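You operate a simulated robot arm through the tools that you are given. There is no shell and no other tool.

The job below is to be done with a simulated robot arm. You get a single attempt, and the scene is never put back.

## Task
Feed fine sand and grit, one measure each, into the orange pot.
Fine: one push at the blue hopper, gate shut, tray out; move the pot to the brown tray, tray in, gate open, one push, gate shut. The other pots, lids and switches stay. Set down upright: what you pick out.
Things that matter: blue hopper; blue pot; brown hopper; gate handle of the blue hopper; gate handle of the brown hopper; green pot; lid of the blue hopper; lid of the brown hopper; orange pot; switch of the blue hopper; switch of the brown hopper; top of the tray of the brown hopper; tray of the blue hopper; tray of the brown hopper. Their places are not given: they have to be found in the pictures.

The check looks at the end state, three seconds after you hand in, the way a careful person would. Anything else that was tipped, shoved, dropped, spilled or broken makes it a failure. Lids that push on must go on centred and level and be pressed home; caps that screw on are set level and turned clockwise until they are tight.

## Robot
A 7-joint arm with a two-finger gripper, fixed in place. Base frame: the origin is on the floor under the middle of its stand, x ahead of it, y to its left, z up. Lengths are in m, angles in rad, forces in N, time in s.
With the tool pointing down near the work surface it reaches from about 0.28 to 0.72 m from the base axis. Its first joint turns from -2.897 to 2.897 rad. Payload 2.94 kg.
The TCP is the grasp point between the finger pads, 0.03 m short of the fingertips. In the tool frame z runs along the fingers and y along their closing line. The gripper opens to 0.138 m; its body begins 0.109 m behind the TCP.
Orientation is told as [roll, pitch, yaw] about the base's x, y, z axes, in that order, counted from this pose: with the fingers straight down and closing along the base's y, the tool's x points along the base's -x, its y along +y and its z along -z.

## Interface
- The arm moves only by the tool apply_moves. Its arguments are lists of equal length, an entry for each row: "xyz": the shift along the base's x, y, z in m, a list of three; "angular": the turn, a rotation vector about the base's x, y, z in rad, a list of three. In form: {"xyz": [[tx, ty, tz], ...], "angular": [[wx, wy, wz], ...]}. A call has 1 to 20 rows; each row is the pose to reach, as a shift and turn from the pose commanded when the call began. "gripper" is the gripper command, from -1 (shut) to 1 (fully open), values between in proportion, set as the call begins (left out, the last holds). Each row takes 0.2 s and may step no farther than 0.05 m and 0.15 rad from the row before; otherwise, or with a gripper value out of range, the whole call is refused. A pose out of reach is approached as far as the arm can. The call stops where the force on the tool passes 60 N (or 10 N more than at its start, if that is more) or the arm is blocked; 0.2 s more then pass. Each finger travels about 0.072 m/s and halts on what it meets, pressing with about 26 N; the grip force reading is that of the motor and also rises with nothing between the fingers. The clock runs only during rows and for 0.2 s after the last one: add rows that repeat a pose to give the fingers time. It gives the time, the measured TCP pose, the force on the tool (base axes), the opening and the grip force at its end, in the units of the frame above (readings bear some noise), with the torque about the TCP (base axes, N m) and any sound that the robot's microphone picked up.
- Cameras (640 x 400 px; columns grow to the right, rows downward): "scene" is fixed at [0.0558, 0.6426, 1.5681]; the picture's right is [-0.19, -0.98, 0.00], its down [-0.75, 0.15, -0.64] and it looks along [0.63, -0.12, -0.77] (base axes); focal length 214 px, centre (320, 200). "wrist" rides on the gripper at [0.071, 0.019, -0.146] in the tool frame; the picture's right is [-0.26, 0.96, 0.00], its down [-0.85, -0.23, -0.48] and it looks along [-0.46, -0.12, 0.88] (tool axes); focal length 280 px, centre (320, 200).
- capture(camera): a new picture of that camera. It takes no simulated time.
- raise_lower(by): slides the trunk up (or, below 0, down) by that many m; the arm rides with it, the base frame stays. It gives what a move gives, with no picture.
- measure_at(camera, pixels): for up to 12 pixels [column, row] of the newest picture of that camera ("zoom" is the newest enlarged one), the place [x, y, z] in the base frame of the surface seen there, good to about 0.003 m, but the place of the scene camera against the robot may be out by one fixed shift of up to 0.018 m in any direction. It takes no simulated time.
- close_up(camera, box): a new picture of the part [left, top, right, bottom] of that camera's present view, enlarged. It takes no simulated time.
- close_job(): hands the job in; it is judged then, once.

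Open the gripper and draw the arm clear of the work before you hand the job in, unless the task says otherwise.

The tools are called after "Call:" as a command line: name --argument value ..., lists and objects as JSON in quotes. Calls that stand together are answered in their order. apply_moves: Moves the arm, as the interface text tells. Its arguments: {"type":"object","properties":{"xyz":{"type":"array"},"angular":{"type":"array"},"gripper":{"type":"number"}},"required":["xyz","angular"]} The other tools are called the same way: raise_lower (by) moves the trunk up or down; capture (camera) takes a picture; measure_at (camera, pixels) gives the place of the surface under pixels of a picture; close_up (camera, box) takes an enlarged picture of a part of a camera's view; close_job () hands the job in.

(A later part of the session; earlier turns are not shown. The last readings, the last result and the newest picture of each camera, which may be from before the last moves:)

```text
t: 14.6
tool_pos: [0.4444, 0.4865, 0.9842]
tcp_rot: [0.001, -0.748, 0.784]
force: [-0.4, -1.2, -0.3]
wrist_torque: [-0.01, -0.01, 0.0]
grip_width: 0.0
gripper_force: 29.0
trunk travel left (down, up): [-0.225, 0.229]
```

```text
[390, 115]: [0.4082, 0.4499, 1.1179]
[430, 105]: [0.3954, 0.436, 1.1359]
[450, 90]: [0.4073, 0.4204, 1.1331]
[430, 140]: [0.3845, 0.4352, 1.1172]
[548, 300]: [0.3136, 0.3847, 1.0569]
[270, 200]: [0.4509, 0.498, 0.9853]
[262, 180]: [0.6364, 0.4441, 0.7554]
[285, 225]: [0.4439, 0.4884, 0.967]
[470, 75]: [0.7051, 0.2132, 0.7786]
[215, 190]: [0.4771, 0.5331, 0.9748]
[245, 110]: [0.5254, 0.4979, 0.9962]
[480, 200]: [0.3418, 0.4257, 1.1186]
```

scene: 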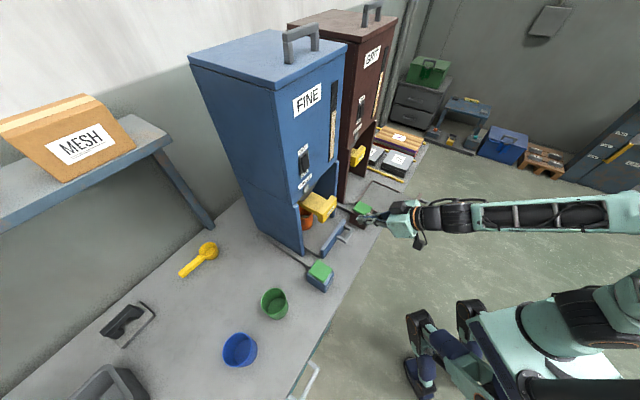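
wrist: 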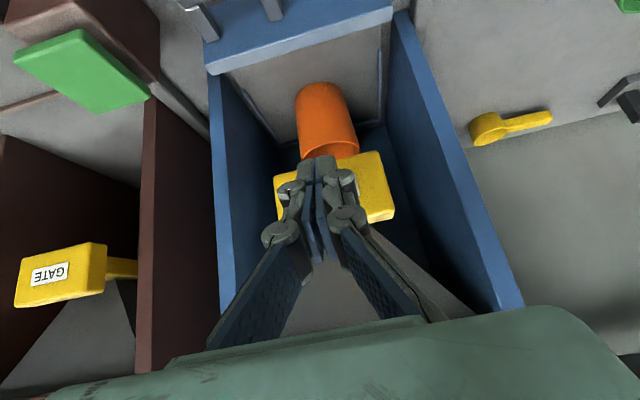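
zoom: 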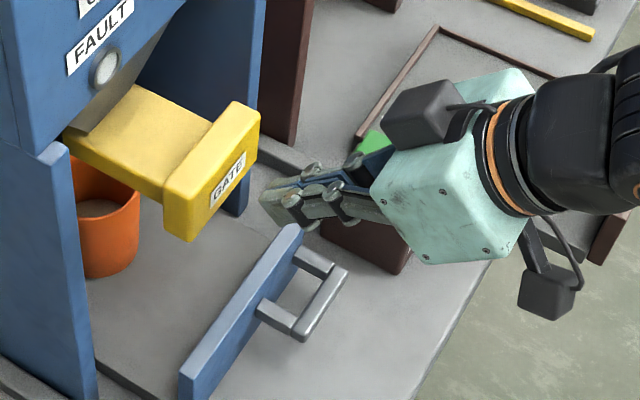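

Clearances are fine (upper housing stays ≥2 cm from the hopper face). I push forward along p in small steps, first by 4.5 cm.

Call:
apply_moves --xyz '[[0.0106, 0.0106, 0], [0.0155, 0.0155, 0], [0.0198, 0.0198, 0], [0.024, 0.024, 0], [0.0283, 0.0283, 0], [0.0318, 0.0318, 0]]' --angular '[[0, 0, 0], [0, 0, 0], [0, 0, 0], [0, 0, 0], [0, 0, 0], [0, 0, 0]]'

Call:
close_up --camera "scene" --box '[285, 175, 413, 255]'

```text
t: 16.0
tool_pos: [0.4766, 0.5184, 0.984]
tcp_rot: [-0.001, -0.749, 0.786]
force: [-0.4, -2.4, -1.0]
wrist_torque: [0.0, 0.01, -0.03]
grip_width: 0.0058
gripper_force: 28.5
trunk travel left (down, up): [-0.225, 0.229]
```

```text
5.00 times, centred on (349, 215) of scene
```

zoom: 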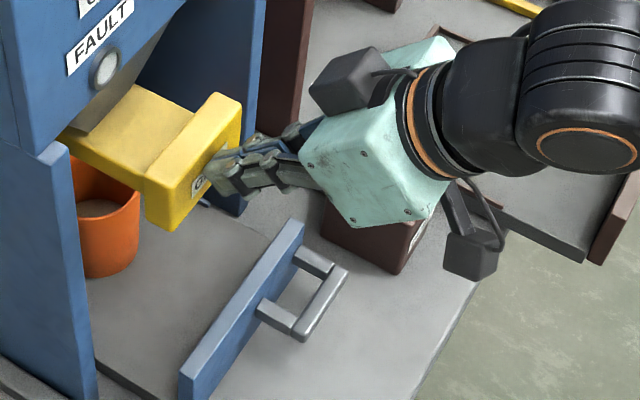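

The gate is sliding in with about 2 N. I continue in small steps toward the stop.

Call:
apply_moves --xyz '[[0.0035, 0.0035, 0], [0.007, 0.007, 0], [0.0106, 0.0106, 0], [0.0141, 0.0141, 0], [0.0177, 0.0177, 0], [0.0205, 0.0205, 0]]' --angular '[[0, 0, 0], [0, 0, 0], [0, 0, 0], [0, 0, 0], [0, 0, 0], [0, 0, 0]]'

Call:
close_up --camera "scene" --box '[285, 175, 413, 255]'

```text
t: 17.4
tool_pos: [0.497, 0.5391, 0.9835]
tcp_rot: [0.002, -0.749, 0.786]
force: [-1.0, -0.5, -0.8]
wrist_torque: [0.0, 0.02, -0.01]
grip_width: 0.0059
gripper_force: 28.6
trunk travel left (down, up): [-0.225, 0.229]
```

```text
5.00 times, centred on (349, 215) of scene
```

zoom: 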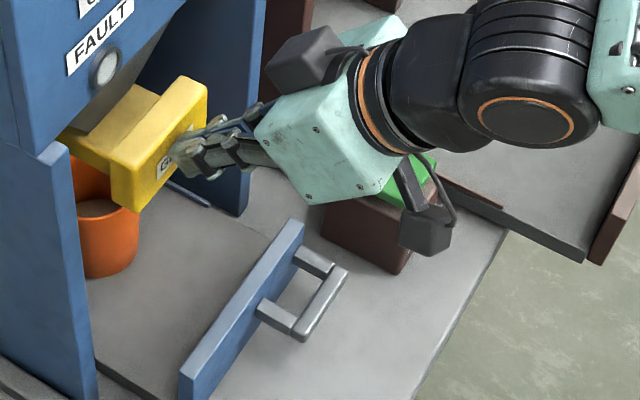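

The gate has moved in; I measure its front face at zoom (160,170) and (120,190) to see how far it is from the shut place (p≈0.758).

Call:
measure_at --camera "zoom" --pixels '[[158, 172], [130, 190], [135, 205], [200, 105], [205, 90], [150, 150], [125, 175]]'

```text
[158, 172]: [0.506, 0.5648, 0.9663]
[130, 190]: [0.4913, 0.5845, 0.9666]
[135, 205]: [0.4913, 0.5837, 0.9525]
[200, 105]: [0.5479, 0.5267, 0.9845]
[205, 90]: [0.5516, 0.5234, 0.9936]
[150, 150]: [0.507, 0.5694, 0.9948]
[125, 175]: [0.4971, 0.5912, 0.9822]
```

Front face is now at p≈0.759, about equal to the brown (shut) one at 0.758. I push a few millimetres further to feel the stop.

Call:
apply_moves --xyz '[[0.0014, 0.0014, 0], [0.0028, 0.0028, 0], [0.0042, 0.0042, 0]]' --angular '[[0, 0, 0], [0, 0, 0], [0, 0, 0]]'

Call:
close_up --camera "scene" --box '[285, 175, 413, 255]'

Call:
measure_at --camera "zoom" --pixels '[[158, 172], [130, 190], [135, 200], [200, 100], [150, 150]]'

Call:
close_up --camera "scene" --box '[340, 130, 404, 170]'

```text
t: 18.2
tool_pos: [0.4973, 0.5397, 0.9833]
tcp_rot: [-0.002, -0.746, 0.786]
force: [-22.2, -22.4, 0.6]
wrist_torque: [-0.18, 0.23, 0.02]
grip_width: 0.006
gripper_force: 28.6
trunk travel left (down, up): [-0.225, 0.229]
```

```text
5.00 times, centred on (349, 215) of scene
```

zoom: 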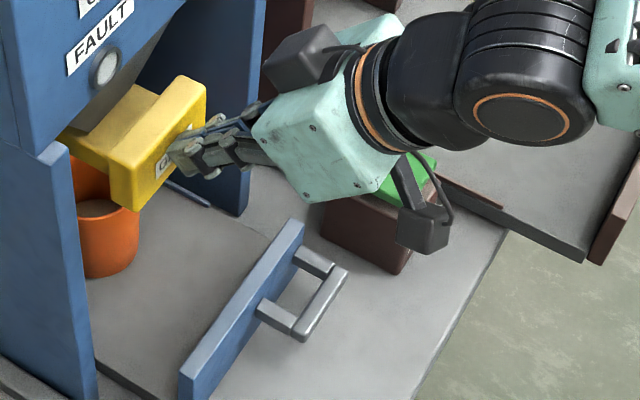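

```text
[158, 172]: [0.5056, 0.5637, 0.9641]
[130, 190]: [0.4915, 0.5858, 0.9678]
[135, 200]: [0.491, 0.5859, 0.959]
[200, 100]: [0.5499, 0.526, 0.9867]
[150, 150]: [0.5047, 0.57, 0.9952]
```

```text
10.00 times, centred on (372, 150) of scene
```

zoom: 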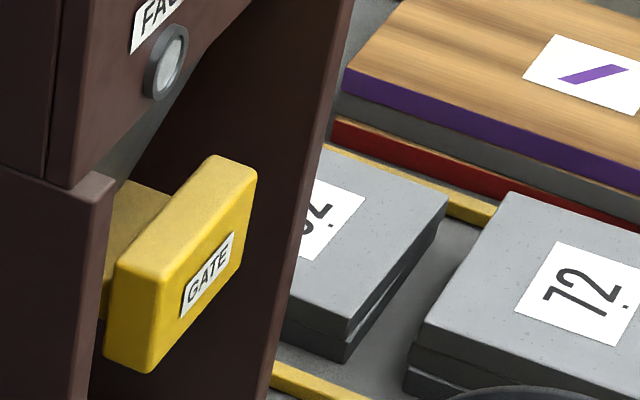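

Solid stop felt at 31 N along p, so the blue gate is fully shut. I draw back along p and bring the tool upright in front of the tray handle at p≈0.62, q≈0.0125.

Call:
apply_moves --xyz '[[-0.02, -0.02, 0], [-0.045, -0.045, 0], [-0.065, -0.08, 0.01], [-0.0541, -0.1142, 0.02], [-0.0541, -0.1142, 0.02], [-0.0541, -0.1142, 0.02], [-0.0541, -0.1142, 0.02], [-0.0541, -0.1142, 0.02], [-0.0541, -0.1142, 0.02], [-0.0541, -0.1142, 0.02], [-0.0541, -0.1142, 0.02]]' --angular '[[0, 0, 0], [0, 0, 0], [0, 0, 0], [0, 0, 0], [-0.088, 0.088, 0], [-0.177, 0.177, 0], [-0.266, 0.266, 0], [-0.355, 0.355, 0], [-0.444, 0.444, 0], [-0.5325, 0.5325, 0], [-0.5325, 0.5325, 0]]' --gripper 0.6

Call:
capture --camera "wrist"

Call:
close_up --camera "scene" --box '[285, 175, 413, 255]'

```text
t: 20.6
tool_pos: [0.4471, 0.4299, 1.0024]
tcp_rot: [0.0, 0.005, 0.785]
force: [0.1, 0.2, 0.1]
wrist_torque: [-0.02, 0.01, 0.01]
grip_width: 0.1106
gripper_force: 0.1
trunk travel left (down, up): [-0.225, 0.229]
```

```text
taken
```

wrist: 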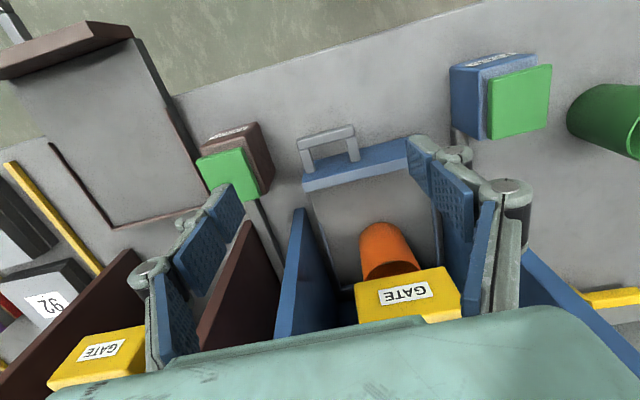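

```text
5.00 times, centred on (349, 215) of scene
```

zoom: 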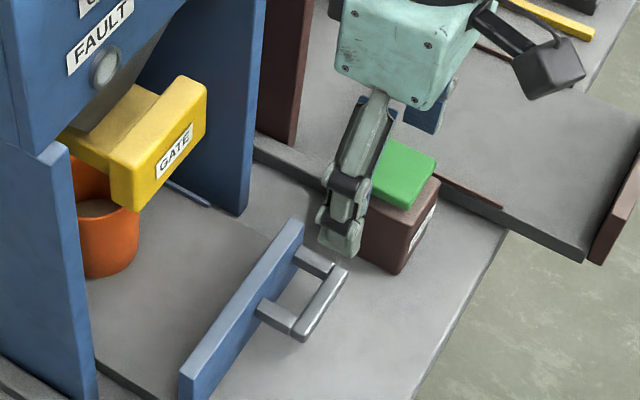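

Gate stays shut. Now I zoom on the blue tray handle in the wrist view (bar near (325,135)) and measure its ends.

Call:
close_up --camera "wrist" --box '[270, 100, 430, 200]'

Call:
measure_at --camera "zoom" --pixels '[[115, 170], [335, 115], [225, 135], [125, 155], [325, 105], [150, 240], [340, 215], [225, 160], [115, 185], [335, 130]]'

```text
4.00 times, centred on (350, 150) of wrist
```

zoom: 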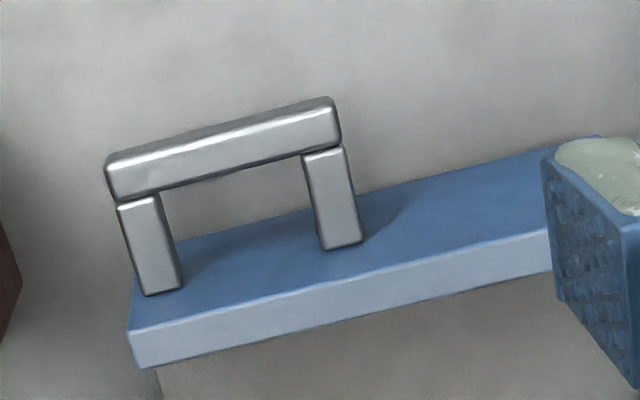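

```text
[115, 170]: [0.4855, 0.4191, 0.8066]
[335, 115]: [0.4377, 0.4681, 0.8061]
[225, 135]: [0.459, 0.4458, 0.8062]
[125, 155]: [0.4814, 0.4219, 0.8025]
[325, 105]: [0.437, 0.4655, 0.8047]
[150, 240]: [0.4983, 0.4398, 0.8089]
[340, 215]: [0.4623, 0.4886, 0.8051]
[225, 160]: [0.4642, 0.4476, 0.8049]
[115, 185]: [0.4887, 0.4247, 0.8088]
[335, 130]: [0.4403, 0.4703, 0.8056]
```

Bar runs q −0.023…0.049 (width 0.072), p 0.635–0.648, top z 0.806. I narrow the opening to 0.094 and lower over the handle, stopping just above it to check.

Call:
apply_moves --xyz '[[0.011, 0.0112, -0.03], [0.0205, 0.0212, -0.07], [0.0205, 0.0212, -0.11], [0.0205, 0.0212, -0.14], [0.0205, 0.0212, -0.15], [0.0205, 0.0212, -0.15]]' --angular '[[0, 0, 0], [0, 0, 0], [0, 0, 0], [0, 0, 0], [0, 0, 0], [0, 0, 0]]' --gripper 0.362

Call:
capture --camera "wrist"

Call:
close_up --camera "scene" --box '[305, 195, 385, 255]'

```text
t: 22.0
tool_pos: [0.4673, 0.451, 0.8524]
tcp_rot: [0.001, 0.002, 0.785]
force: [0.0, -0.8, 0.3]
wrist_torque: [0.02, 0.02, 0.02]
grip_width: 0.0939
gripper_force: 0.0
trunk travel left (down, up): [-0.225, 0.229]
```

```text
taken
```

wrist: 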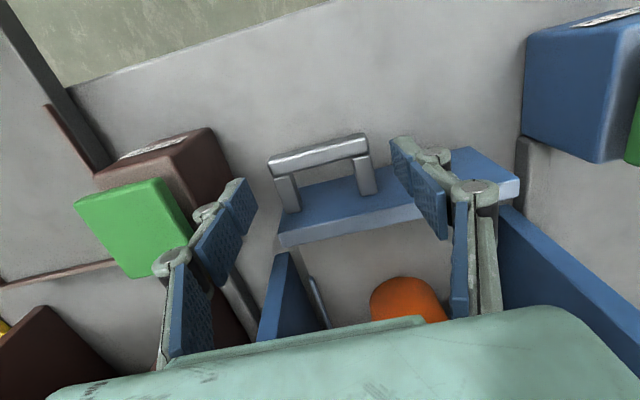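

```text
6.67 times, centred on (345, 225) of scene
```

zoom: 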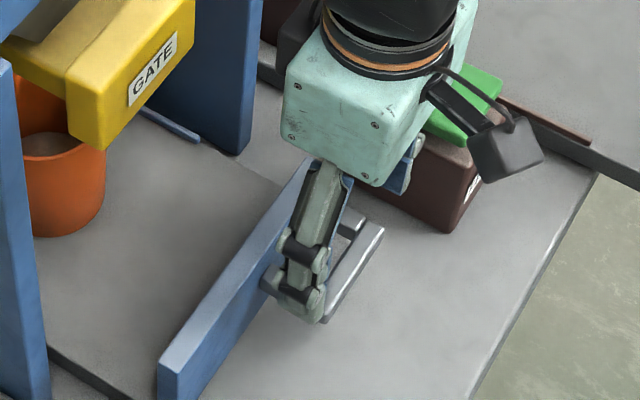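

The fingers straddle the handle; the right finger passes near the brown button. I measure the knuckle and finger outer points (165,262), (203,212), (240,187) against the button box edge (228,165).

Call:
measure_at --camera "wrist" --pixels '[[163, 262], [172, 258], [203, 212], [240, 187], [252, 195], [190, 235], [228, 165], [212, 135], [418, 155], [400, 145], [470, 188], [222, 215]]'

```text
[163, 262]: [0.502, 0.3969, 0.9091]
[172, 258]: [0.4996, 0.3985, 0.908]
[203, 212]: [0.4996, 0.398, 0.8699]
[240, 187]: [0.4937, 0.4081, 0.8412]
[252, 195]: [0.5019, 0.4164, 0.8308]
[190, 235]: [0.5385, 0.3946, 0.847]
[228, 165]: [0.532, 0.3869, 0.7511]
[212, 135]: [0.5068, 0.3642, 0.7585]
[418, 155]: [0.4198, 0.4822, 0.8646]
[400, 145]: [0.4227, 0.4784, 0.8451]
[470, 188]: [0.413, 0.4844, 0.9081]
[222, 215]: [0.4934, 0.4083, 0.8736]
```

Right finger reaches at most q≈0.08 while the button box begins at q≈0.10, so it clears. I lower 5 cm to grasp height, gently.

Call:
apply_moves --xyz '[[0, 0, -0.015], [0, 0, -0.03], [0, 0, -0.04], [0, 0, -0.049], [0, 0, -0.049]]' --angular '[[0, 0, 0], [0, 0, 0], [0, 0, 0], [0, 0, 0], [0, 0, 0]]'

Call:
capture --camera "wrist"

```text
t: 23.2
tool_pos: [0.4671, 0.451, 0.8043]
tcp_rot: [-0.001, 0.002, 0.789]
force: [1.2, 0.2, 1.2]
wrist_torque: [0.01, 0.01, -0.03]
grip_width: 0.0939
gripper_force: 0.0
trunk travel left (down, up): [-0.225, 0.229]
```

```text
taken
```

wrist: 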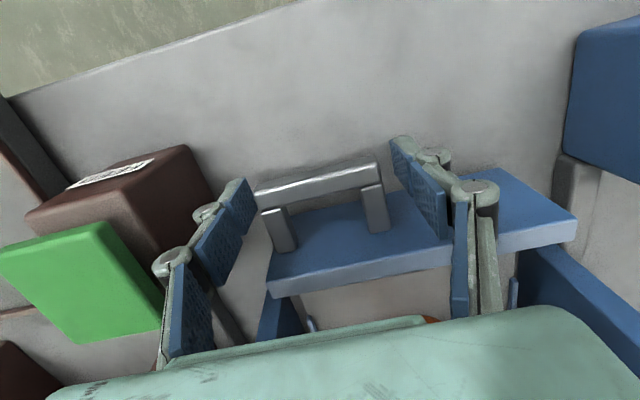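

No contact so far and the handle lies between the pads. I close the gripper on the handle.

Call:
apply_moves --xyz '[[0, 0, 0], [0, 0, 0], [0, 0, 0], [0, 0, 0]]' --angular '[[0, 0, 0], [0, 0, 0], [0, 0, 0], [0, 0, 0]]' --gripper -1

Call:
capture --camera "wrist"

```text
t: 24.2
tool_pos: [0.4669, 0.4493, 0.8042]
tcp_rot: [-0.002, 0.004, 0.785]
force: [3.4, -4.7, -0.2]
wrist_torque: [-0.43, -0.27, 0.04]
grip_width: 0.0734
gripper_force: 44.8
trunk travel left (down, up): [-0.225, 0.229]
```

```text
taken
```

wrist: 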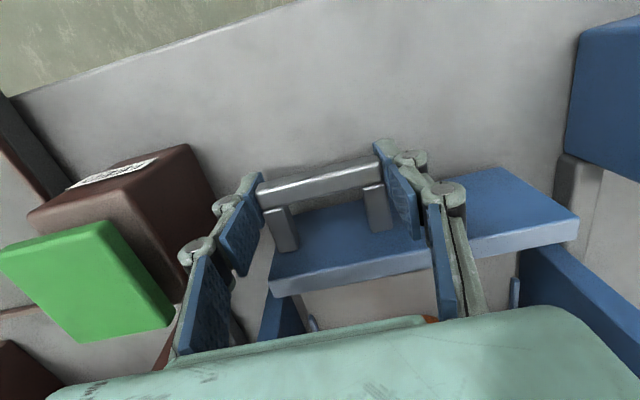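

Handle is held (width 0.073). I pull the tray out gently along −p, ~1.1 cm per row.

Call:
apply_moves --xyz '[[-0.004, -0.004, 0], [-0.01, -0.01, 0], [-0.018, -0.018, 0], [-0.026, -0.026, 0], [-0.034, -0.034, 0], [-0.042, -0.042, 0], [-0.05, -0.05, 0], [-0.058, -0.058, 0], [-0.066, -0.066, 0], [-0.074, -0.074, 0], [-0.08, -0.08, 0], [-0.084, -0.084, 0]]' --angular '[[0, 0, 0], [0, 0, 0], [0, 0, 0], [0, 0, 0], [0, 0, 0], [0, 0, 0], [0, 0, 0], [0, 0, 0], [0, 0, 0], [0, 0, 0], [0, 0, 0], [0, 0, 0]]'

Call:
capture --camera "wrist"

Call:
capture --camera "scene"

```text
t: 26.8
tool_pos: [0.3837, 0.3658, 0.8044]
tcp_rot: [0.0, 0.002, 0.786]
force: [3.5, -2.9, 9.2]
wrist_torque: [-0.4, -0.11, 0.2]
grip_width: 0.0735
gripper_force: 44.8
trunk travel left (down, up): [-0.225, 0.229]
```

```text
taken
```

wrist: 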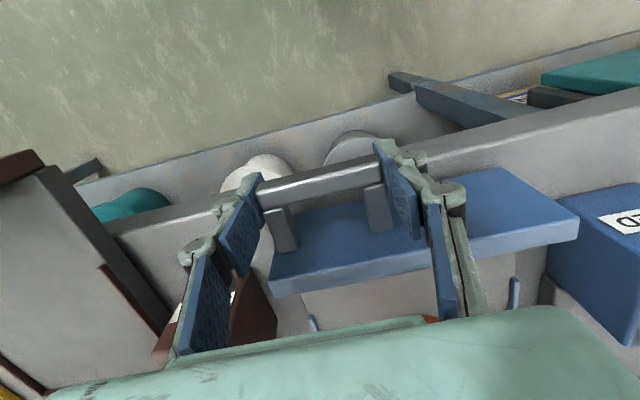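

```text
taken
```

scene: 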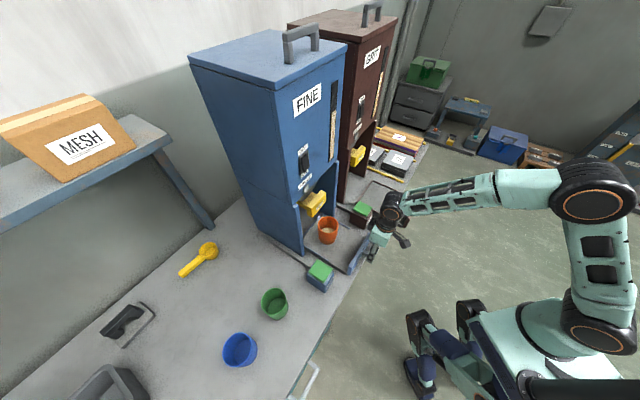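

The tray and pot came along (pot now at scene (327,230)). I keep pulling the remaining ~10 cm, slower near the end.

Call:
apply_moves --xyz '[[-0.004, -0.004, 0], [-0.01, -0.01, 0], [-0.018, -0.018, 0], [-0.026, -0.026, 0], [-0.034, -0.034, 0], [-0.042, -0.042, 0], [-0.05, -0.05, 0], [-0.056, -0.056, 0], [-0.061, -0.061, 0], [-0.065, -0.065, 0], [-0.068, -0.068, 0], [-0.07, -0.07, 0]]' --angular '[[0, 0, 0], [0, 0, 0], [0, 0, 0], [0, 0, 0], [0, 0, 0], [0, 0, 0], [0, 0, 0], [0, 0, 0], [0, 0, 0], [0, 0, 0], [0, 0, 0], [0, 0, 0]]'

Call:
capture --camera "scene"

Call:
close_up --camera "scene" --box '[290, 180, 450, 280]'

```text
t: 29.4
tool_pos: [0.3136, 0.2957, 0.8042]
tcp_rot: [-0.001, 0.006, 0.782]
force: [10.3, -8.8, 3.5]
wrist_torque: [-0.33, 0.14, -0.03]
grip_width: 0.0736
gripper_force: 45.0
trunk travel left (down, up): [-0.225, 0.229]
```

```text
taken
```

scene: 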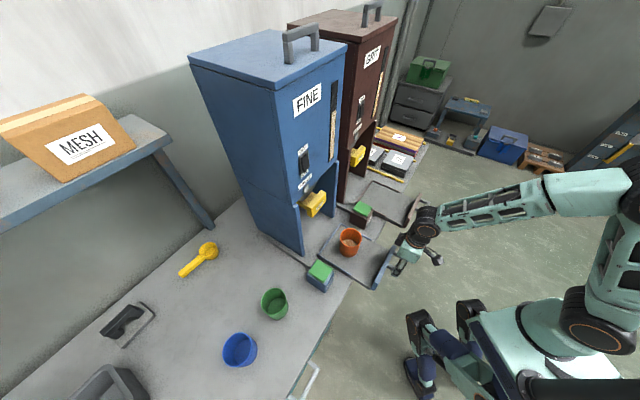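

```text
4.00 times, centred on (370, 230) of scene
```

zoom: 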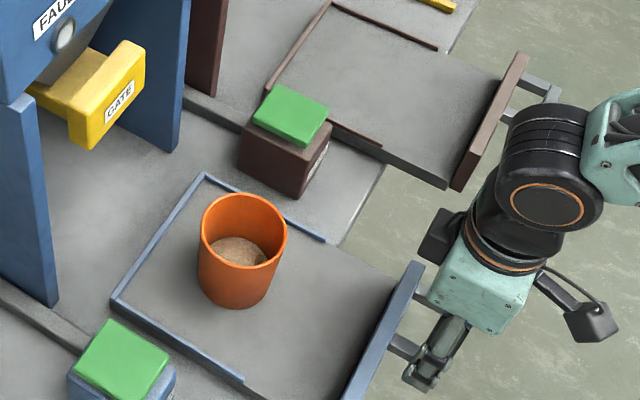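

The tray is out by 0.219 m like the brown one, with the pot standing and sand in it. I tug a few more millimetres to see if that is the end stop.

Call:
apply_moves --xyz '[[-0.0015, -0.0015, 0], [-0.003, -0.003, 0], [-0.003, -0.003, 0]]' --angular '[[0, 0, 0], [0, 0, 0], [0, 0, 0]]'

```text
t: 30.2
tool_pos: [0.3119, 0.2948, 0.8044]
tcp_rot: [0.001, 0.001, 0.785]
force: [16.0, -1.5, 4.0]
wrist_torque: [-0.32, 0.26, -0.07]
grip_width: 0.0738
gripper_force: 44.3
trunk travel left (down, up): [-0.225, 0.229]
```

Force along p rose to 10 N: that is the end stop. I ease back, release the handle and rise clear.

Call:
apply_moves --xyz '[[0.003, 0.003, 0], [0.003, 0.003, 0], [0.003, 0.003, 0]]' --angular '[[0, 0, 0], [0, 0, 0], [0, 0, 0]]' --gripper 0.362

Call:
apply_moves --xyz '[[0, 0, 0.02], [0, 0, 0.06], [0, 0, 0.1], [0, 0, 0.14], [0, 0, 0.17], [0, 0, 0.17]]' --angular '[[0, 0, 0], [0, 0, 0], [0, 0, 0], [0, 0, 0], [0, 0, 0], [0, 0, 0]]' --gripper 1

Call:
capture --camera "wrist"

Call:
capture --camera "scene"

Call:
close_up --camera "scene" --box '[290, 180, 450, 280]'

```text
t: 31.0
tool_pos: [0.3133, 0.2968, 0.8026]
tcp_rot: [0.0, 0.003, 0.785]
force: [0.3, 0.5, -0.6]
wrist_torque: [-0.01, 0.03, 0.0]
grip_width: 0.0939
gripper_force: 0.1
trunk travel left (down, up): [-0.225, 0.229]
```

```text
t: 32.4
tool_pos: [0.3158, 0.2957, 0.9747]
tcp_rot: [0.0, 0.004, 0.785]
force: [-0.4, 0.2, 0.0]
wrist_torque: [-0.01, -0.02, -0.03]
grip_width: 0.138
gripper_force: 0.1
trunk travel left (down, up): [-0.225, 0.229]
```

```text
taken
```

wrist: 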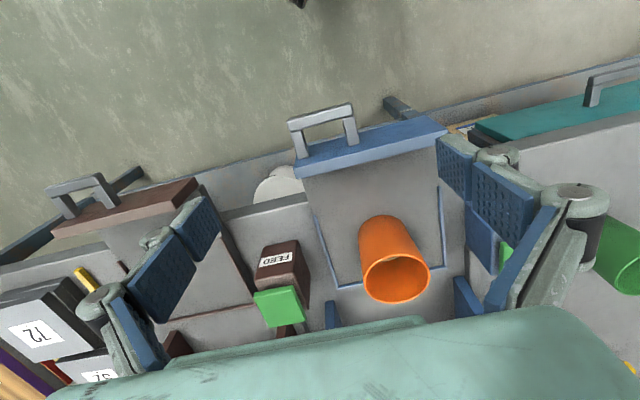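

```text
taken
```

scene: 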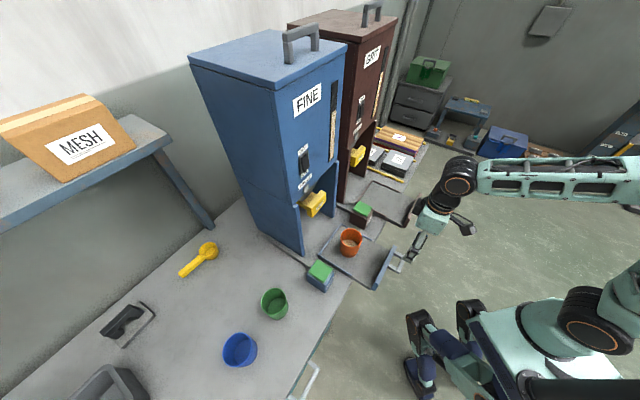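

```text
4.00 times, centred on (370, 230) of scene
```

zoom: 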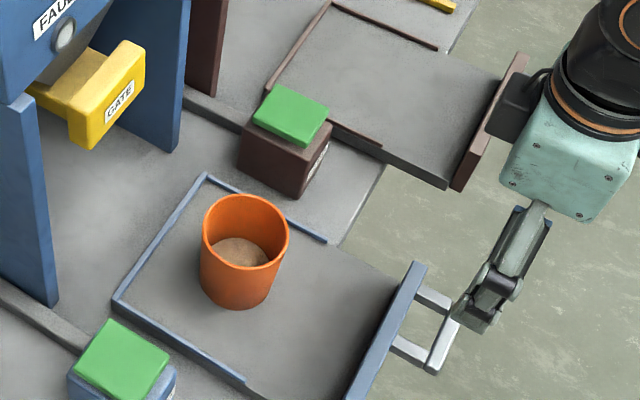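

Tray and pot are settled. I measure the pot rim and both trays' rim points in this scene zoom and in the wrist picture.

Call:
measure_at --camera "zoom" --pixels '[[204, 226], [288, 236], [245, 267], [247, 197], [207, 175], [116, 302], [326, 240], [243, 379], [437, 48], [381, 149], [331, 3], [232, 305]]'

Call:
close_up --camera "wrist" --box '[280, 180, 480, 310]'

```text
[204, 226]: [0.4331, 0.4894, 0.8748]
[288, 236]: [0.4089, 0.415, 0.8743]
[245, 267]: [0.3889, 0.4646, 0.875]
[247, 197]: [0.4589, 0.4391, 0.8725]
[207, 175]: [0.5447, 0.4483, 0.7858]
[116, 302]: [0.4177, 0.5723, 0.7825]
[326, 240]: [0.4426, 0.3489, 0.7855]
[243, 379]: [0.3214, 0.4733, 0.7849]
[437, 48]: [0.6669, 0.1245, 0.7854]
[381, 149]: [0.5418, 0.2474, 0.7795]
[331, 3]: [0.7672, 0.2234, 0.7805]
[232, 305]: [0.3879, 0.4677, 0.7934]
```

```text
3.08 times, centred on (380, 245) of wrist
```

zoom: 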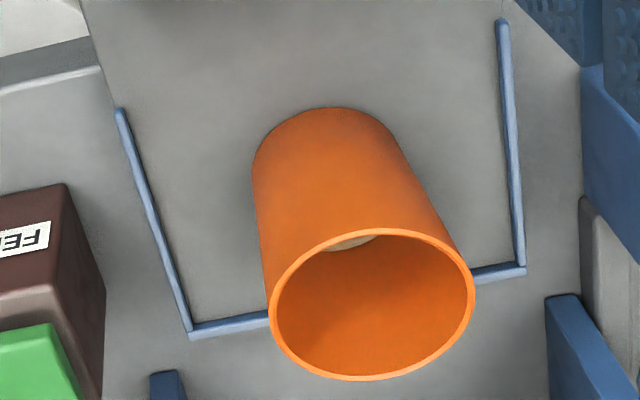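

Both trays are equally far out (p of rim ends ≈0.560); the pot stands at p≈0.618, q≈−0.028 with rim radius ≈0.039. I cross-check with the wrist zoom rim points.

Call:
measure_at --camera "zoom" --pixels '[[271, 312], [473, 292], [375, 231], [365, 378], [330, 112], [256, 165], [395, 140], [310, 180], [345, 242], [122, 112], [503, 25]]'

```text
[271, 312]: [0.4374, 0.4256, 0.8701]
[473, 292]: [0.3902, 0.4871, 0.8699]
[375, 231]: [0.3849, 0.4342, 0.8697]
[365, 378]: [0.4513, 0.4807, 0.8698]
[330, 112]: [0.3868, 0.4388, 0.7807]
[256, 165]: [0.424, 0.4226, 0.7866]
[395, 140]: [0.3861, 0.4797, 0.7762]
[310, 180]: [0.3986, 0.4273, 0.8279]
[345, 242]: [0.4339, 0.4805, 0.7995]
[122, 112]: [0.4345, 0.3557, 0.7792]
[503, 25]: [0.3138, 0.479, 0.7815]
```

Both views agree on pot centre (0.416,0.457), R≈0.039, sand level z≈0.80. With the gripper fully open I move above the pot.

Call:
apply_moves --xyz '[[0.02, 0.032, 0], [0.041, 0.064, 0], [0.061, 0.096, 0], [0.082, 0.128, 0], [0.1023, 0.1602, 0], [0.1023, 0.1602, 0]]' --angular '[[0, 0, 0], [0, 0, 0], [0, 0, 0], [0, 0, 0], [0, 0, 0], [0, 0, 0]]' --gripper 1

Call:
capture --camera "wrist"

Call:
close_up --camera "scene" --box '[290, 180, 418, 260]'

```text
t: 33.8
tool_pos: [0.4145, 0.458, 0.974]
tcp_rot: [-0.001, 0.003, 0.786]
force: [-0.3, 0.6, 0.2]
wrist_torque: [-0.03, 0.02, -0.01]
grip_width: 0.1381
gripper_force: 0.0
trunk travel left (down, up): [-0.225, 0.229]
```

```text
taken
```

wrist: 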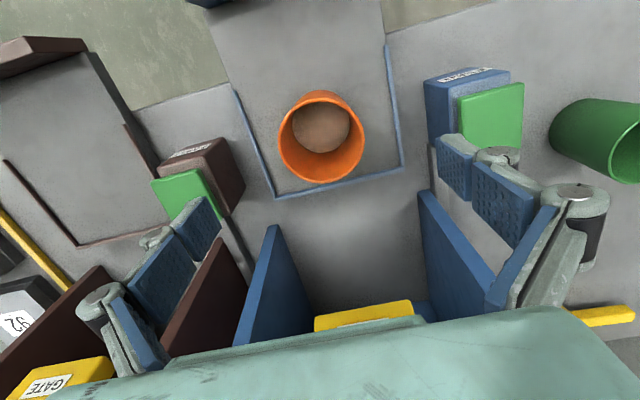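

```text
5.00 times, centred on (354, 220) of scene
```

zoom: 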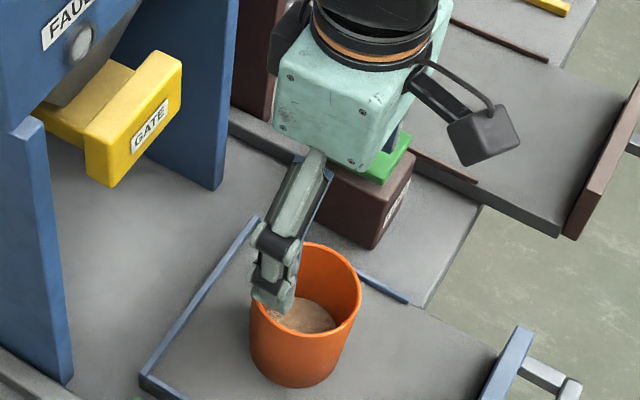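

The pot is centred between the open fingers. I narrow slightly to 0.115 and descend in steps to TCP z≈0.835.

Call:
apply_moves --xyz '[[0, 0, -0.03], [0, 0, -0.065], [0, 0, -0.095], [0, 0, -0.115], [0, 0, -0.13], [0, 0, -0.138], [0, 0, -0.138]]' --angular '[[0, 0, 0], [0, 0, 0], [0, 0, 0], [0, 0, 0], [0, 0, 0], [0, 0, 0], [0, 0, 0]]' --gripper 0.667

Call:
capture --camera "wrist"

Call:
close_up --camera "scene" --box '[290, 180, 418, 260]'

```text
t: 35.4
tool_pos: [0.4153, 0.4576, 0.8359]
tcp_rot: [-0.001, 0.003, 0.786]
force: [-0.8, 0.1, -0.2]
wrist_torque: [0.03, 0.04, -0.03]
grip_width: 0.1151
gripper_force: 0.0
trunk travel left (down, up): [-0.225, 0.229]
```

```text
taken
```

wrist: 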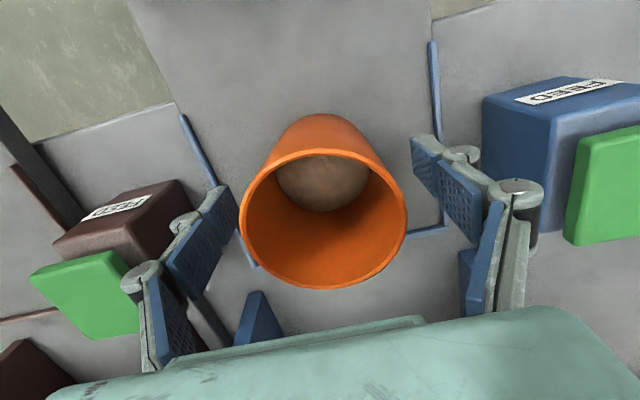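

```text
5.00 times, centred on (354, 220) of scene
```

zoom: 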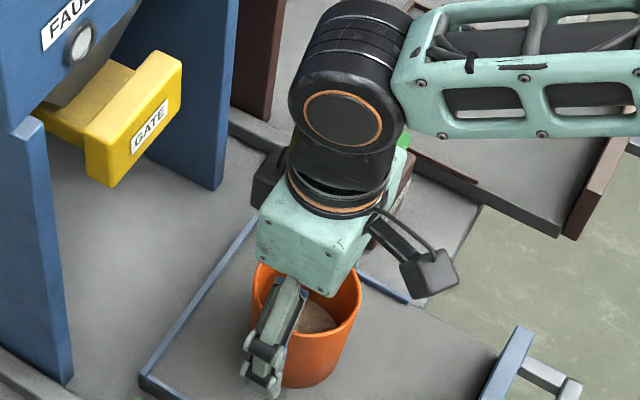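

Both fingers are outside the pot walls. I close the gripper on the pot.

Call:
apply_moves --xyz '[[0, 0, 0], [0, 0, 0], [0, 0, 0], [0, 0, 0], [0, 0, 0]]' --angular '[[0, 0, 0], [0, 0, 0], [0, 0, 0], [0, 0, 0], [0, 0, 0]]' --gripper -1

Call:
capture --camera "wrist"

```text
t: 36.6
tool_pos: [0.4157, 0.4578, 0.835]
tcp_rot: [0.0, 0.002, 0.785]
force: [0.1, 0.4, 1.2]
wrist_torque: [0.01, 0.02, 0.02]
grip_width: 0.0761
gripper_force: 26.3
trunk travel left (down, up): [-0.225, 0.229]
```

```text
taken
```

wrist: 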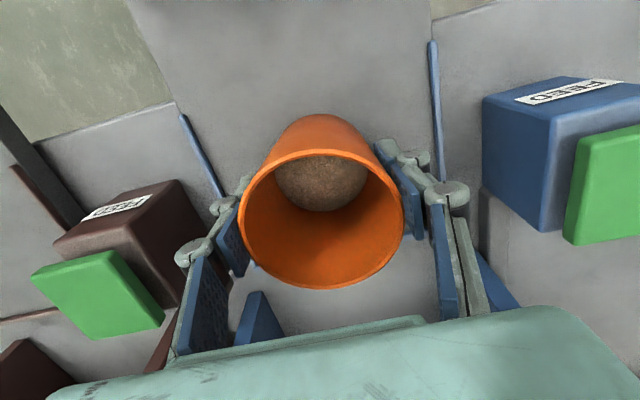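

Pot is held (width 0.076). I lift it straight up by 13 cm, gently.

Call:
apply_moves --xyz '[[0, 0, 0.008], [0, 0, 0.025], [0, 0, 0.045], [0, 0, 0.065], [0, 0, 0.085], [0, 0, 0.105], [0, 0, 0.12], [0, 0, 0.13], [0, 0, 0.13]]' --angular '[[0, 0, 0], [0, 0, 0], [0, 0, 0], [0, 0, 0], [0, 0, 0], [0, 0, 0], [0, 0, 0], [0, 0, 0], [0, 0, 0]]'

Call:
capture --camera "scene"

Call:
capture --camera "wrist"

```text
t: 38.6
tool_pos: [0.4162, 0.4569, 0.9668]
tcp_rot: [0.0, 0.003, 0.786]
force: [0.6, -0.4, -2.1]
wrist_torque: [-0.02, 0.02, 0.0]
grip_width: 0.0763
gripper_force: 25.9
trunk travel left (down, up): [-0.225, 0.229]
```

```text
taken
```

scene: 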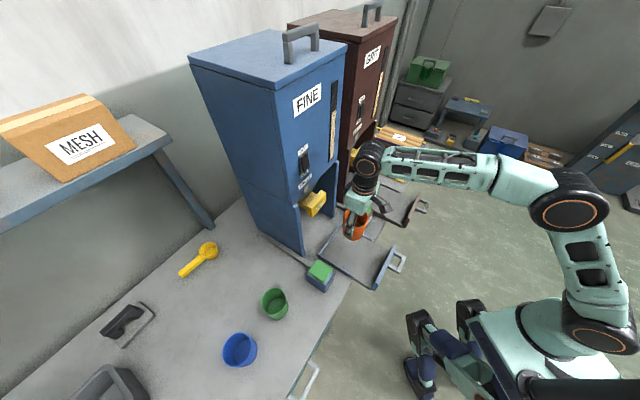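

```text
taken
```

wrist: 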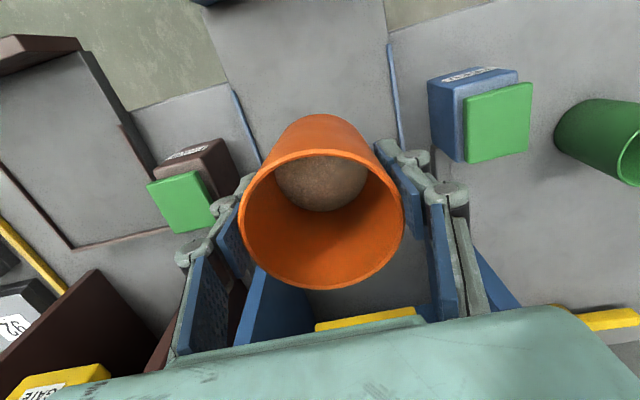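

Pot lifted with no slip; its bottom is at z≈0.906, above the brown button (0.853). I carry it sideways along the table by 0.3175 m at this height.

Call:
apply_moves --xyz '[[0.008, -0.008, 0], [0.024, -0.024, 0], [0.045, -0.045, 0], [0.067, -0.067, 0], [0.09, -0.09, 0], [0.113, -0.113, 0], [0.136, -0.136, 0], [0.159, -0.159, 0], [0.181, -0.181, 0], [0.202, -0.202, 0], [0.217, -0.217, 0], [0.2245, -0.2245, 0], [0.2245, -0.2245, 0]]' --angular '[[0, 0, 0], [0, 0, 0], [0, 0, 0], [0, 0, 0], [0, 0, 0], [0, 0, 0], [0, 0, 0], [0, 0, 0], [0, 0, 0], [0, 0, 0], [0, 0, 0], [0, 0, 0], [0, 0, 0]]'

Call:
capture --camera "wrist"

Call:
capture --camera "scene"

Call:
close_up --camera "scene" --box '[340, 140, 468, 230]'

```text
t: 41.4
tool_pos: [0.6422, 0.2325, 0.9665]
tcp_rot: [-0.001, 0.003, 0.784]
force: [-0.7, -0.2, -2.8]
wrist_torque: [0.0, 0.03, -0.02]
grip_width: 0.0762
gripper_force: 26.2
trunk travel left (down, up): [-0.225, 0.229]
```

```text
taken
```

wrist: 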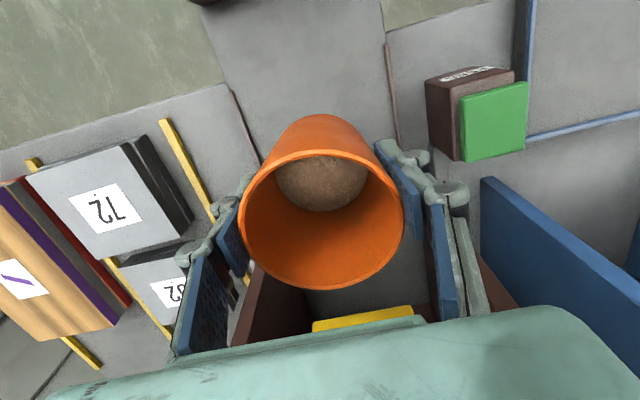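

```text
taken
```

scene: 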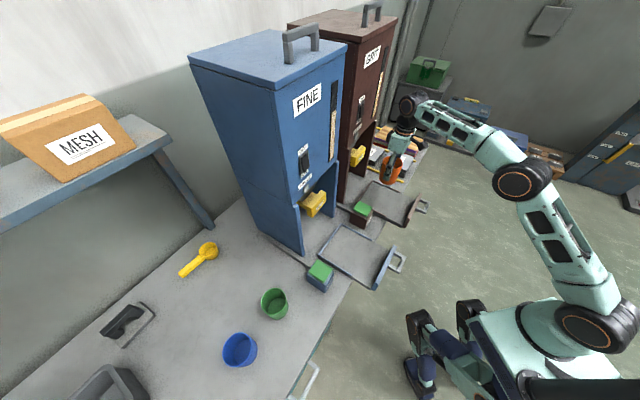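

```text
4.44 times, centred on (404, 185) of scene
```

zoom: 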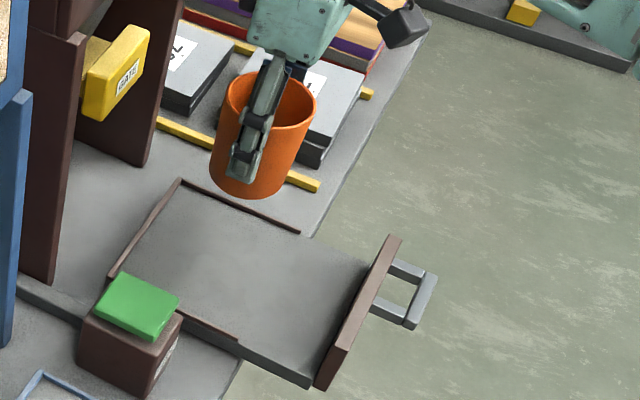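

The pot hangs over the brown tray at p=0.618, q=0.290 (target 0.6175, 0.2885). I lower it slowly to the tray.

Call:
apply_moves --xyz '[[-0.001, 0, -0.015], [-0.001, 0, -0.035], [-0.001, 0, -0.055], [-0.001, 0, -0.075], [-0.001, 0, -0.095], [-0.001, 0, -0.11], [-0.001, 0, -0.118], [-0.001, 0, -0.123], [-0.001, 0, -0.126], [-0.001, 0, -0.128], [-0.001, 0, -0.1295], [-0.001, 0, -0.1295]]' --angular '[[0, 0, 0], [0, 0, 0], [0, 0, 0], [0, 0, 0], [0, 0, 0], [0, 0, 0], [0, 0, 0], [0, 0, 0], [0, 0, 0], [0, 0, 0], [0, 0, 0], [0, 0, 0]]'

Call:
capture --camera "wrist"

Call:
close_up --camera "scene" --box '[340, 140, 468, 230]'

```text
t: 44.0
tool_pos: [0.6396, 0.2319, 0.8354]
tcp_rot: [0.0, 0.003, 0.785]
force: [-0.3, 0.1, -1.6]
wrist_torque: [0.01, -0.03, -0.02]
grip_width: 0.0764
gripper_force: 26.1
trunk travel left (down, up): [-0.225, 0.229]
```

```text
taken
```

wrist: 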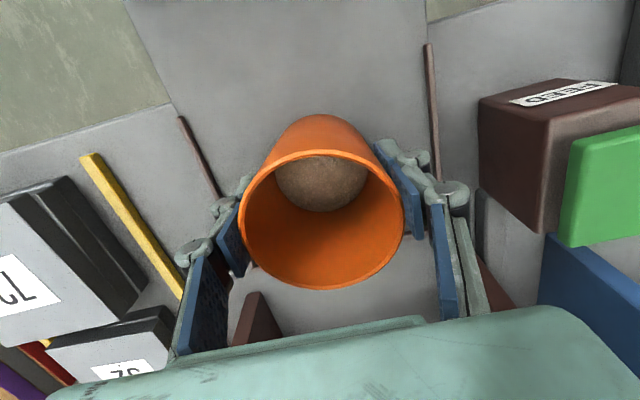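

```text
4.44 times, centred on (404, 185) of scene
```

zoom: 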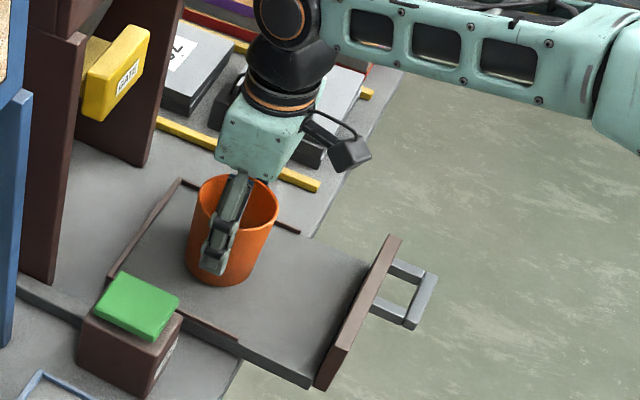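

The tray rims look just as they did in the blue tray (ends at (182,118) and (428,45)), so the pot is in the matching place. I settle 1.5 mm more and see the force.

Call:
apply_moves --xyz '[[0, 0, -0.0008], [0, 0, -0.0015], [0, 0, -0.0015]]' --angular '[[0, 0, 0], [0, 0, 0], [0, 0, 0]]'

```text
t: 44.8
tool_pos: [0.6409, 0.2322, 0.8366]
tcp_rot: [-0.001, 0.003, 0.785]
force: [-0.4, -0.7, 3.6]
wrist_torque: [-0.02, 0.12, 0.01]
grip_width: 0.0762
gripper_force: 26.4
trunk travel left (down, up): [-0.225, 0.229]
```

The force went to +3.6 N, so the pot stands on the tray. I open to 0.11 and rise clear.

Call:
apply_moves --xyz '[[0, 0, 0], [0, 0, 0], [0, 0, 0], [0, 0, 0]]' --angular '[[0, 0, 0], [0, 0, 0], [0, 0, 0], [0, 0, 0]]' --gripper 0.6

Call:
apply_moves --xyz '[[0, 0, 0.01], [0, 0, 0.03], [0, 0, 0.06], [0, 0, 0.1], [0, 0, 0.14], [0, 0, 0.14]]' --angular '[[0, 0, 0], [0, 0, 0], [0, 0, 0], [0, 0, 0], [0, 0, 0], [0, 0, 0]]'

Call:
capture --camera "wrist"

Call:
close_up --camera "scene" --box '[340, 140, 468, 230]'

```text
t: 45.8
tool_pos: [0.6407, 0.2317, 0.8353]
tcp_rot: [-0.001, 0.004, 0.785]
force: [0.1, 0.0, -0.7]
wrist_torque: [-0.02, -0.01, -0.01]
grip_width: 0.1103
gripper_force: 0.1
trunk travel left (down, up): [-0.225, 0.229]
```

```text
t: 47.2
tool_pos: [0.6402, 0.2337, 0.9769]
tcp_rot: [0.0, 0.004, 0.785]
force: [0.3, -0.2, 0.5]
wrist_torque: [0.02, -0.01, 0.02]
grip_width: 0.1103
gripper_force: 0.0
trunk travel left (down, up): [-0.225, 0.229]
```

```text
taken
```

wrist: 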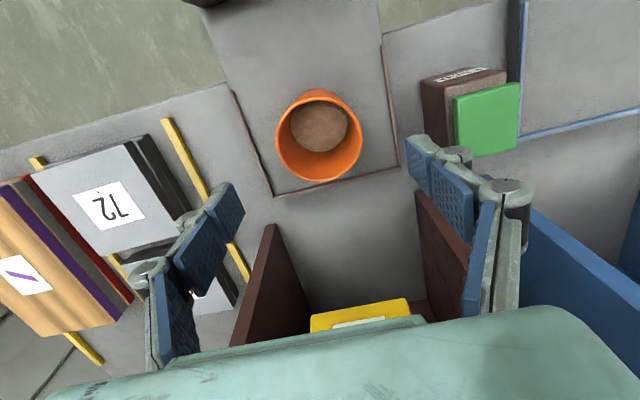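

```text
4.44 times, centred on (404, 185) of scene
```

zoom: 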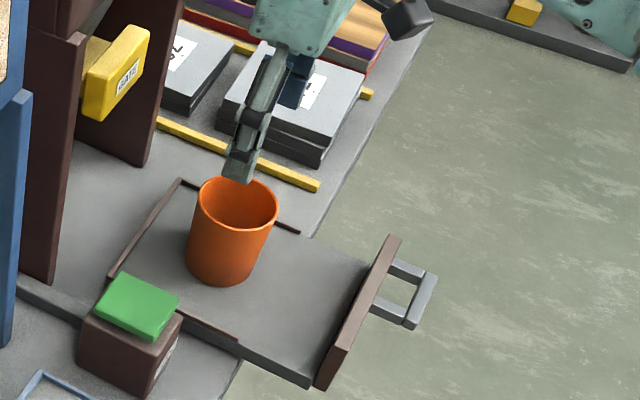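

Pot stands centred in the brown tray. Now I go above the brown tray's handle at about (0.539,0.072).

Call:
apply_moves --xyz '[[-0.02, -0.032, 0], [-0.04, -0.064, 0], [-0.06, -0.096, 0], [-0.081, -0.128, 0], [-0.101, -0.161, 0], [-0.101, -0.161, -0.03], [-0.101, -0.161, -0.03]]' --angular '[[0, 0, 0], [0, 0, 0], [0, 0, 0], [0, 0, 0], [0, 0, 0], [0, 0, 0], [0, 0, 0]]' --gripper 0.45

Call:
capture --camera "wrist"

Call:
capture --camera "scene"

```text
t: 48.8
tool_pos: [0.5388, 0.0712, 0.9433]
tcp_rot: [0.0, 0.004, 0.784]
force: [-0.4, -0.5, -0.9]
wrist_torque: [0.02, -0.01, 0.01]
grip_width: 0.1
gripper_force: 0.1
trunk travel left (down, up): [-0.225, 0.229]
```

```text
taken
```

wrist: 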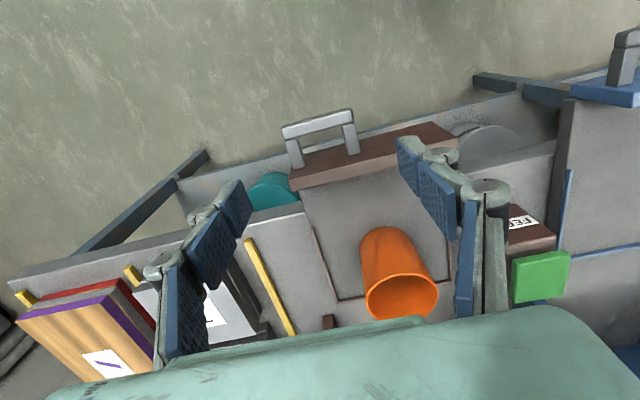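

```text
taken
```

scene: 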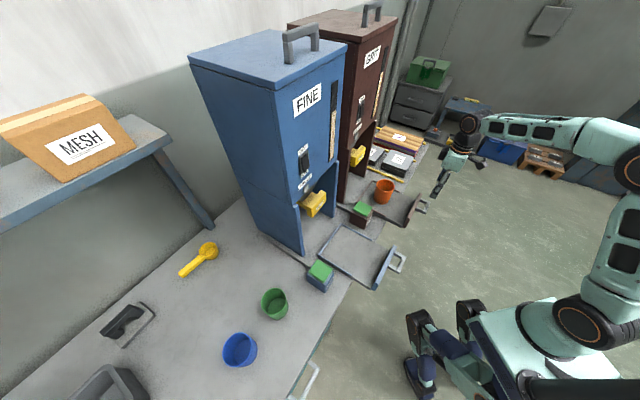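

The brown handle lies at wrist (320,125). I zoom in and measure its ends before lowering.

Call:
close_up --camera "wrist" --box '[250, 90, 410, 190]'

Call:
measure_at --camera "zoom" --pixels '[[132, 150], [135, 165], [412, 85], [415, 110], [275, 120], [195, 270], [425, 210], [270, 100]]'

```text
4.00 times, centred on (330, 140) of wrist
```

zoom: 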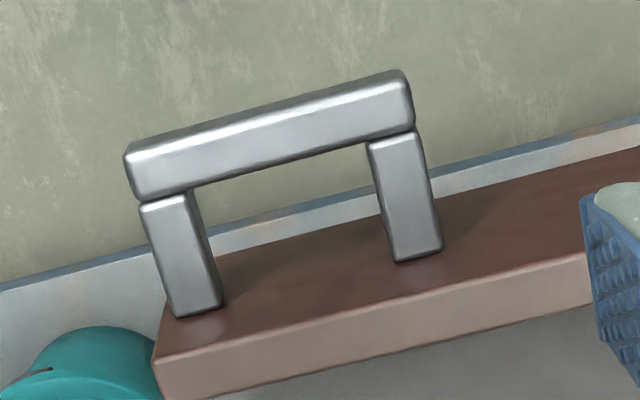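

```text
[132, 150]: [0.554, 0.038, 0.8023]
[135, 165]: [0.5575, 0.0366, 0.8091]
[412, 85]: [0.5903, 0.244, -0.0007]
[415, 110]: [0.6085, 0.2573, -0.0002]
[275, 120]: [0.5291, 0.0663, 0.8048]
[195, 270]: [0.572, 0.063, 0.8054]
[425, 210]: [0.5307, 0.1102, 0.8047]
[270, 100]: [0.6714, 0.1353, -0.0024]
```

The handle is centred on q≈0.330, matching my position. I lower 14 cm to grasp height.

Call:
apply_moves --xyz '[[0, 0, -0.04], [0, 0, -0.08], [0, 0, -0.11], [0, 0, -0.13], [0, 0, -0.14], [0, 0, -0.14]]' --angular '[[0, 0, 0], [0, 0, 0], [0, 0, 0], [0, 0, 0], [0, 0, 0], [0, 0, 0]]'

Call:
capture --camera "wrist"

```text
t: 50.2
tool_pos: [0.5386, 0.0703, 0.8035]
tcp_rot: [0.001, 0.004, 0.787]
force: [-1.3, -0.3, 0.0]
wrist_torque: [0.02, -0.01, 0.02]
grip_width: 0.0999
gripper_force: 0.1
trunk travel left (down, up): [-0.225, 0.229]
```

```text
taken
```

wrist: 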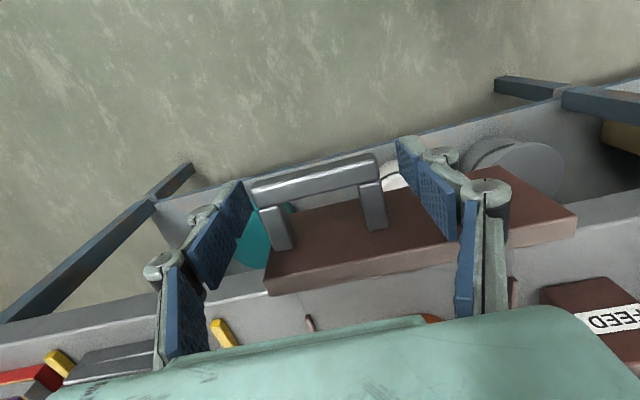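

The handle sits between the pads, slightly toward the +q finger. I shift 3 mm that way and close.

Call:
apply_moves --xyz '[[0.002, -0.002, 0], [0.002, -0.002, 0], [0.002, -0.002, 0], [0.002, -0.002, 0], [0.002, -0.002, 0]]' --angular '[[0, 0, 0], [0, 0, 0], [0, 0, 0], [0, 0, 0], [0, 0, 0]]' --gripper -1

```text
t: 51.4
tool_pos: [0.539, 0.069, 0.8037]
tcp_rot: [-0.001, 0.004, 0.785]
force: [-1.2, 1.6, -0.5]
wrist_torque: [0.22, 0.07, -0.11]
grip_width: 0.0738
gripper_force: 44.9
trunk travel left (down, up): [-0.225, 0.229]
```

Handle held (0.074). I push the tray in gently along +p, about 1.1 cm per row, first 12 cm.

Call:
apply_moves --xyz '[[0.002, 0.002, 0], [0.006, 0.006, 0], [0.012, 0.012, 0], [0.019, 0.019, 0], [0.026, 0.026, 0], [0.033, 0.033, 0], [0.04, 0.04, 0], [0.047, 0.047, 0], [0.054, 0.054, 0], [0.061, 0.061, 0], [0.068, 0.068, 0], [0.075, 0.075, 0], [0.081, 0.081, 0], [0.085, 0.085, 0]]' --angular '[[0, 0, 0], [0, 0, 0], [0, 0, 0], [0, 0, 0], [0, 0, 0], [0, 0, 0], [0, 0, 0], [0, 0, 0], [0, 0, 0], [0, 0, 0], [0, 0, 0], [0, 0, 0], [0, 0, 0], [0, 0, 0]]'

Call:
close_up --camera "scene" --box '[330, 130, 458, 230]'

```text
t: 54.4
tool_pos: [0.6244, 0.1554, 0.8059]
tcp_rot: [0.001, 0.004, 0.785]
force: [-7.1, 7.4, -7.4]
wrist_torque: [-0.51, 1.0, -0.16]
grip_width: 0.0739
gripper_force: 45.0
trunk travel left (down, up): [-0.225, 0.229]
```

```text
4.00 times, centred on (394, 180) of scene
```

zoom: 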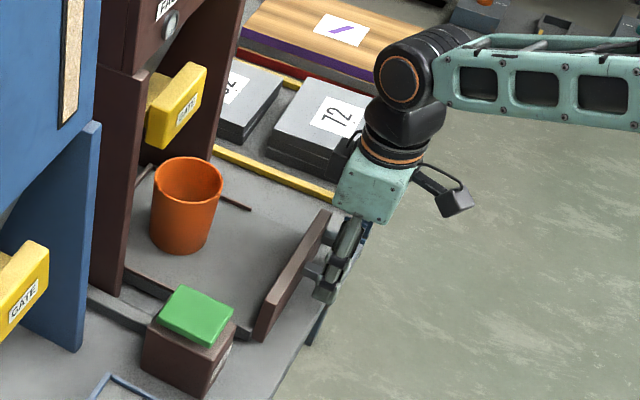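

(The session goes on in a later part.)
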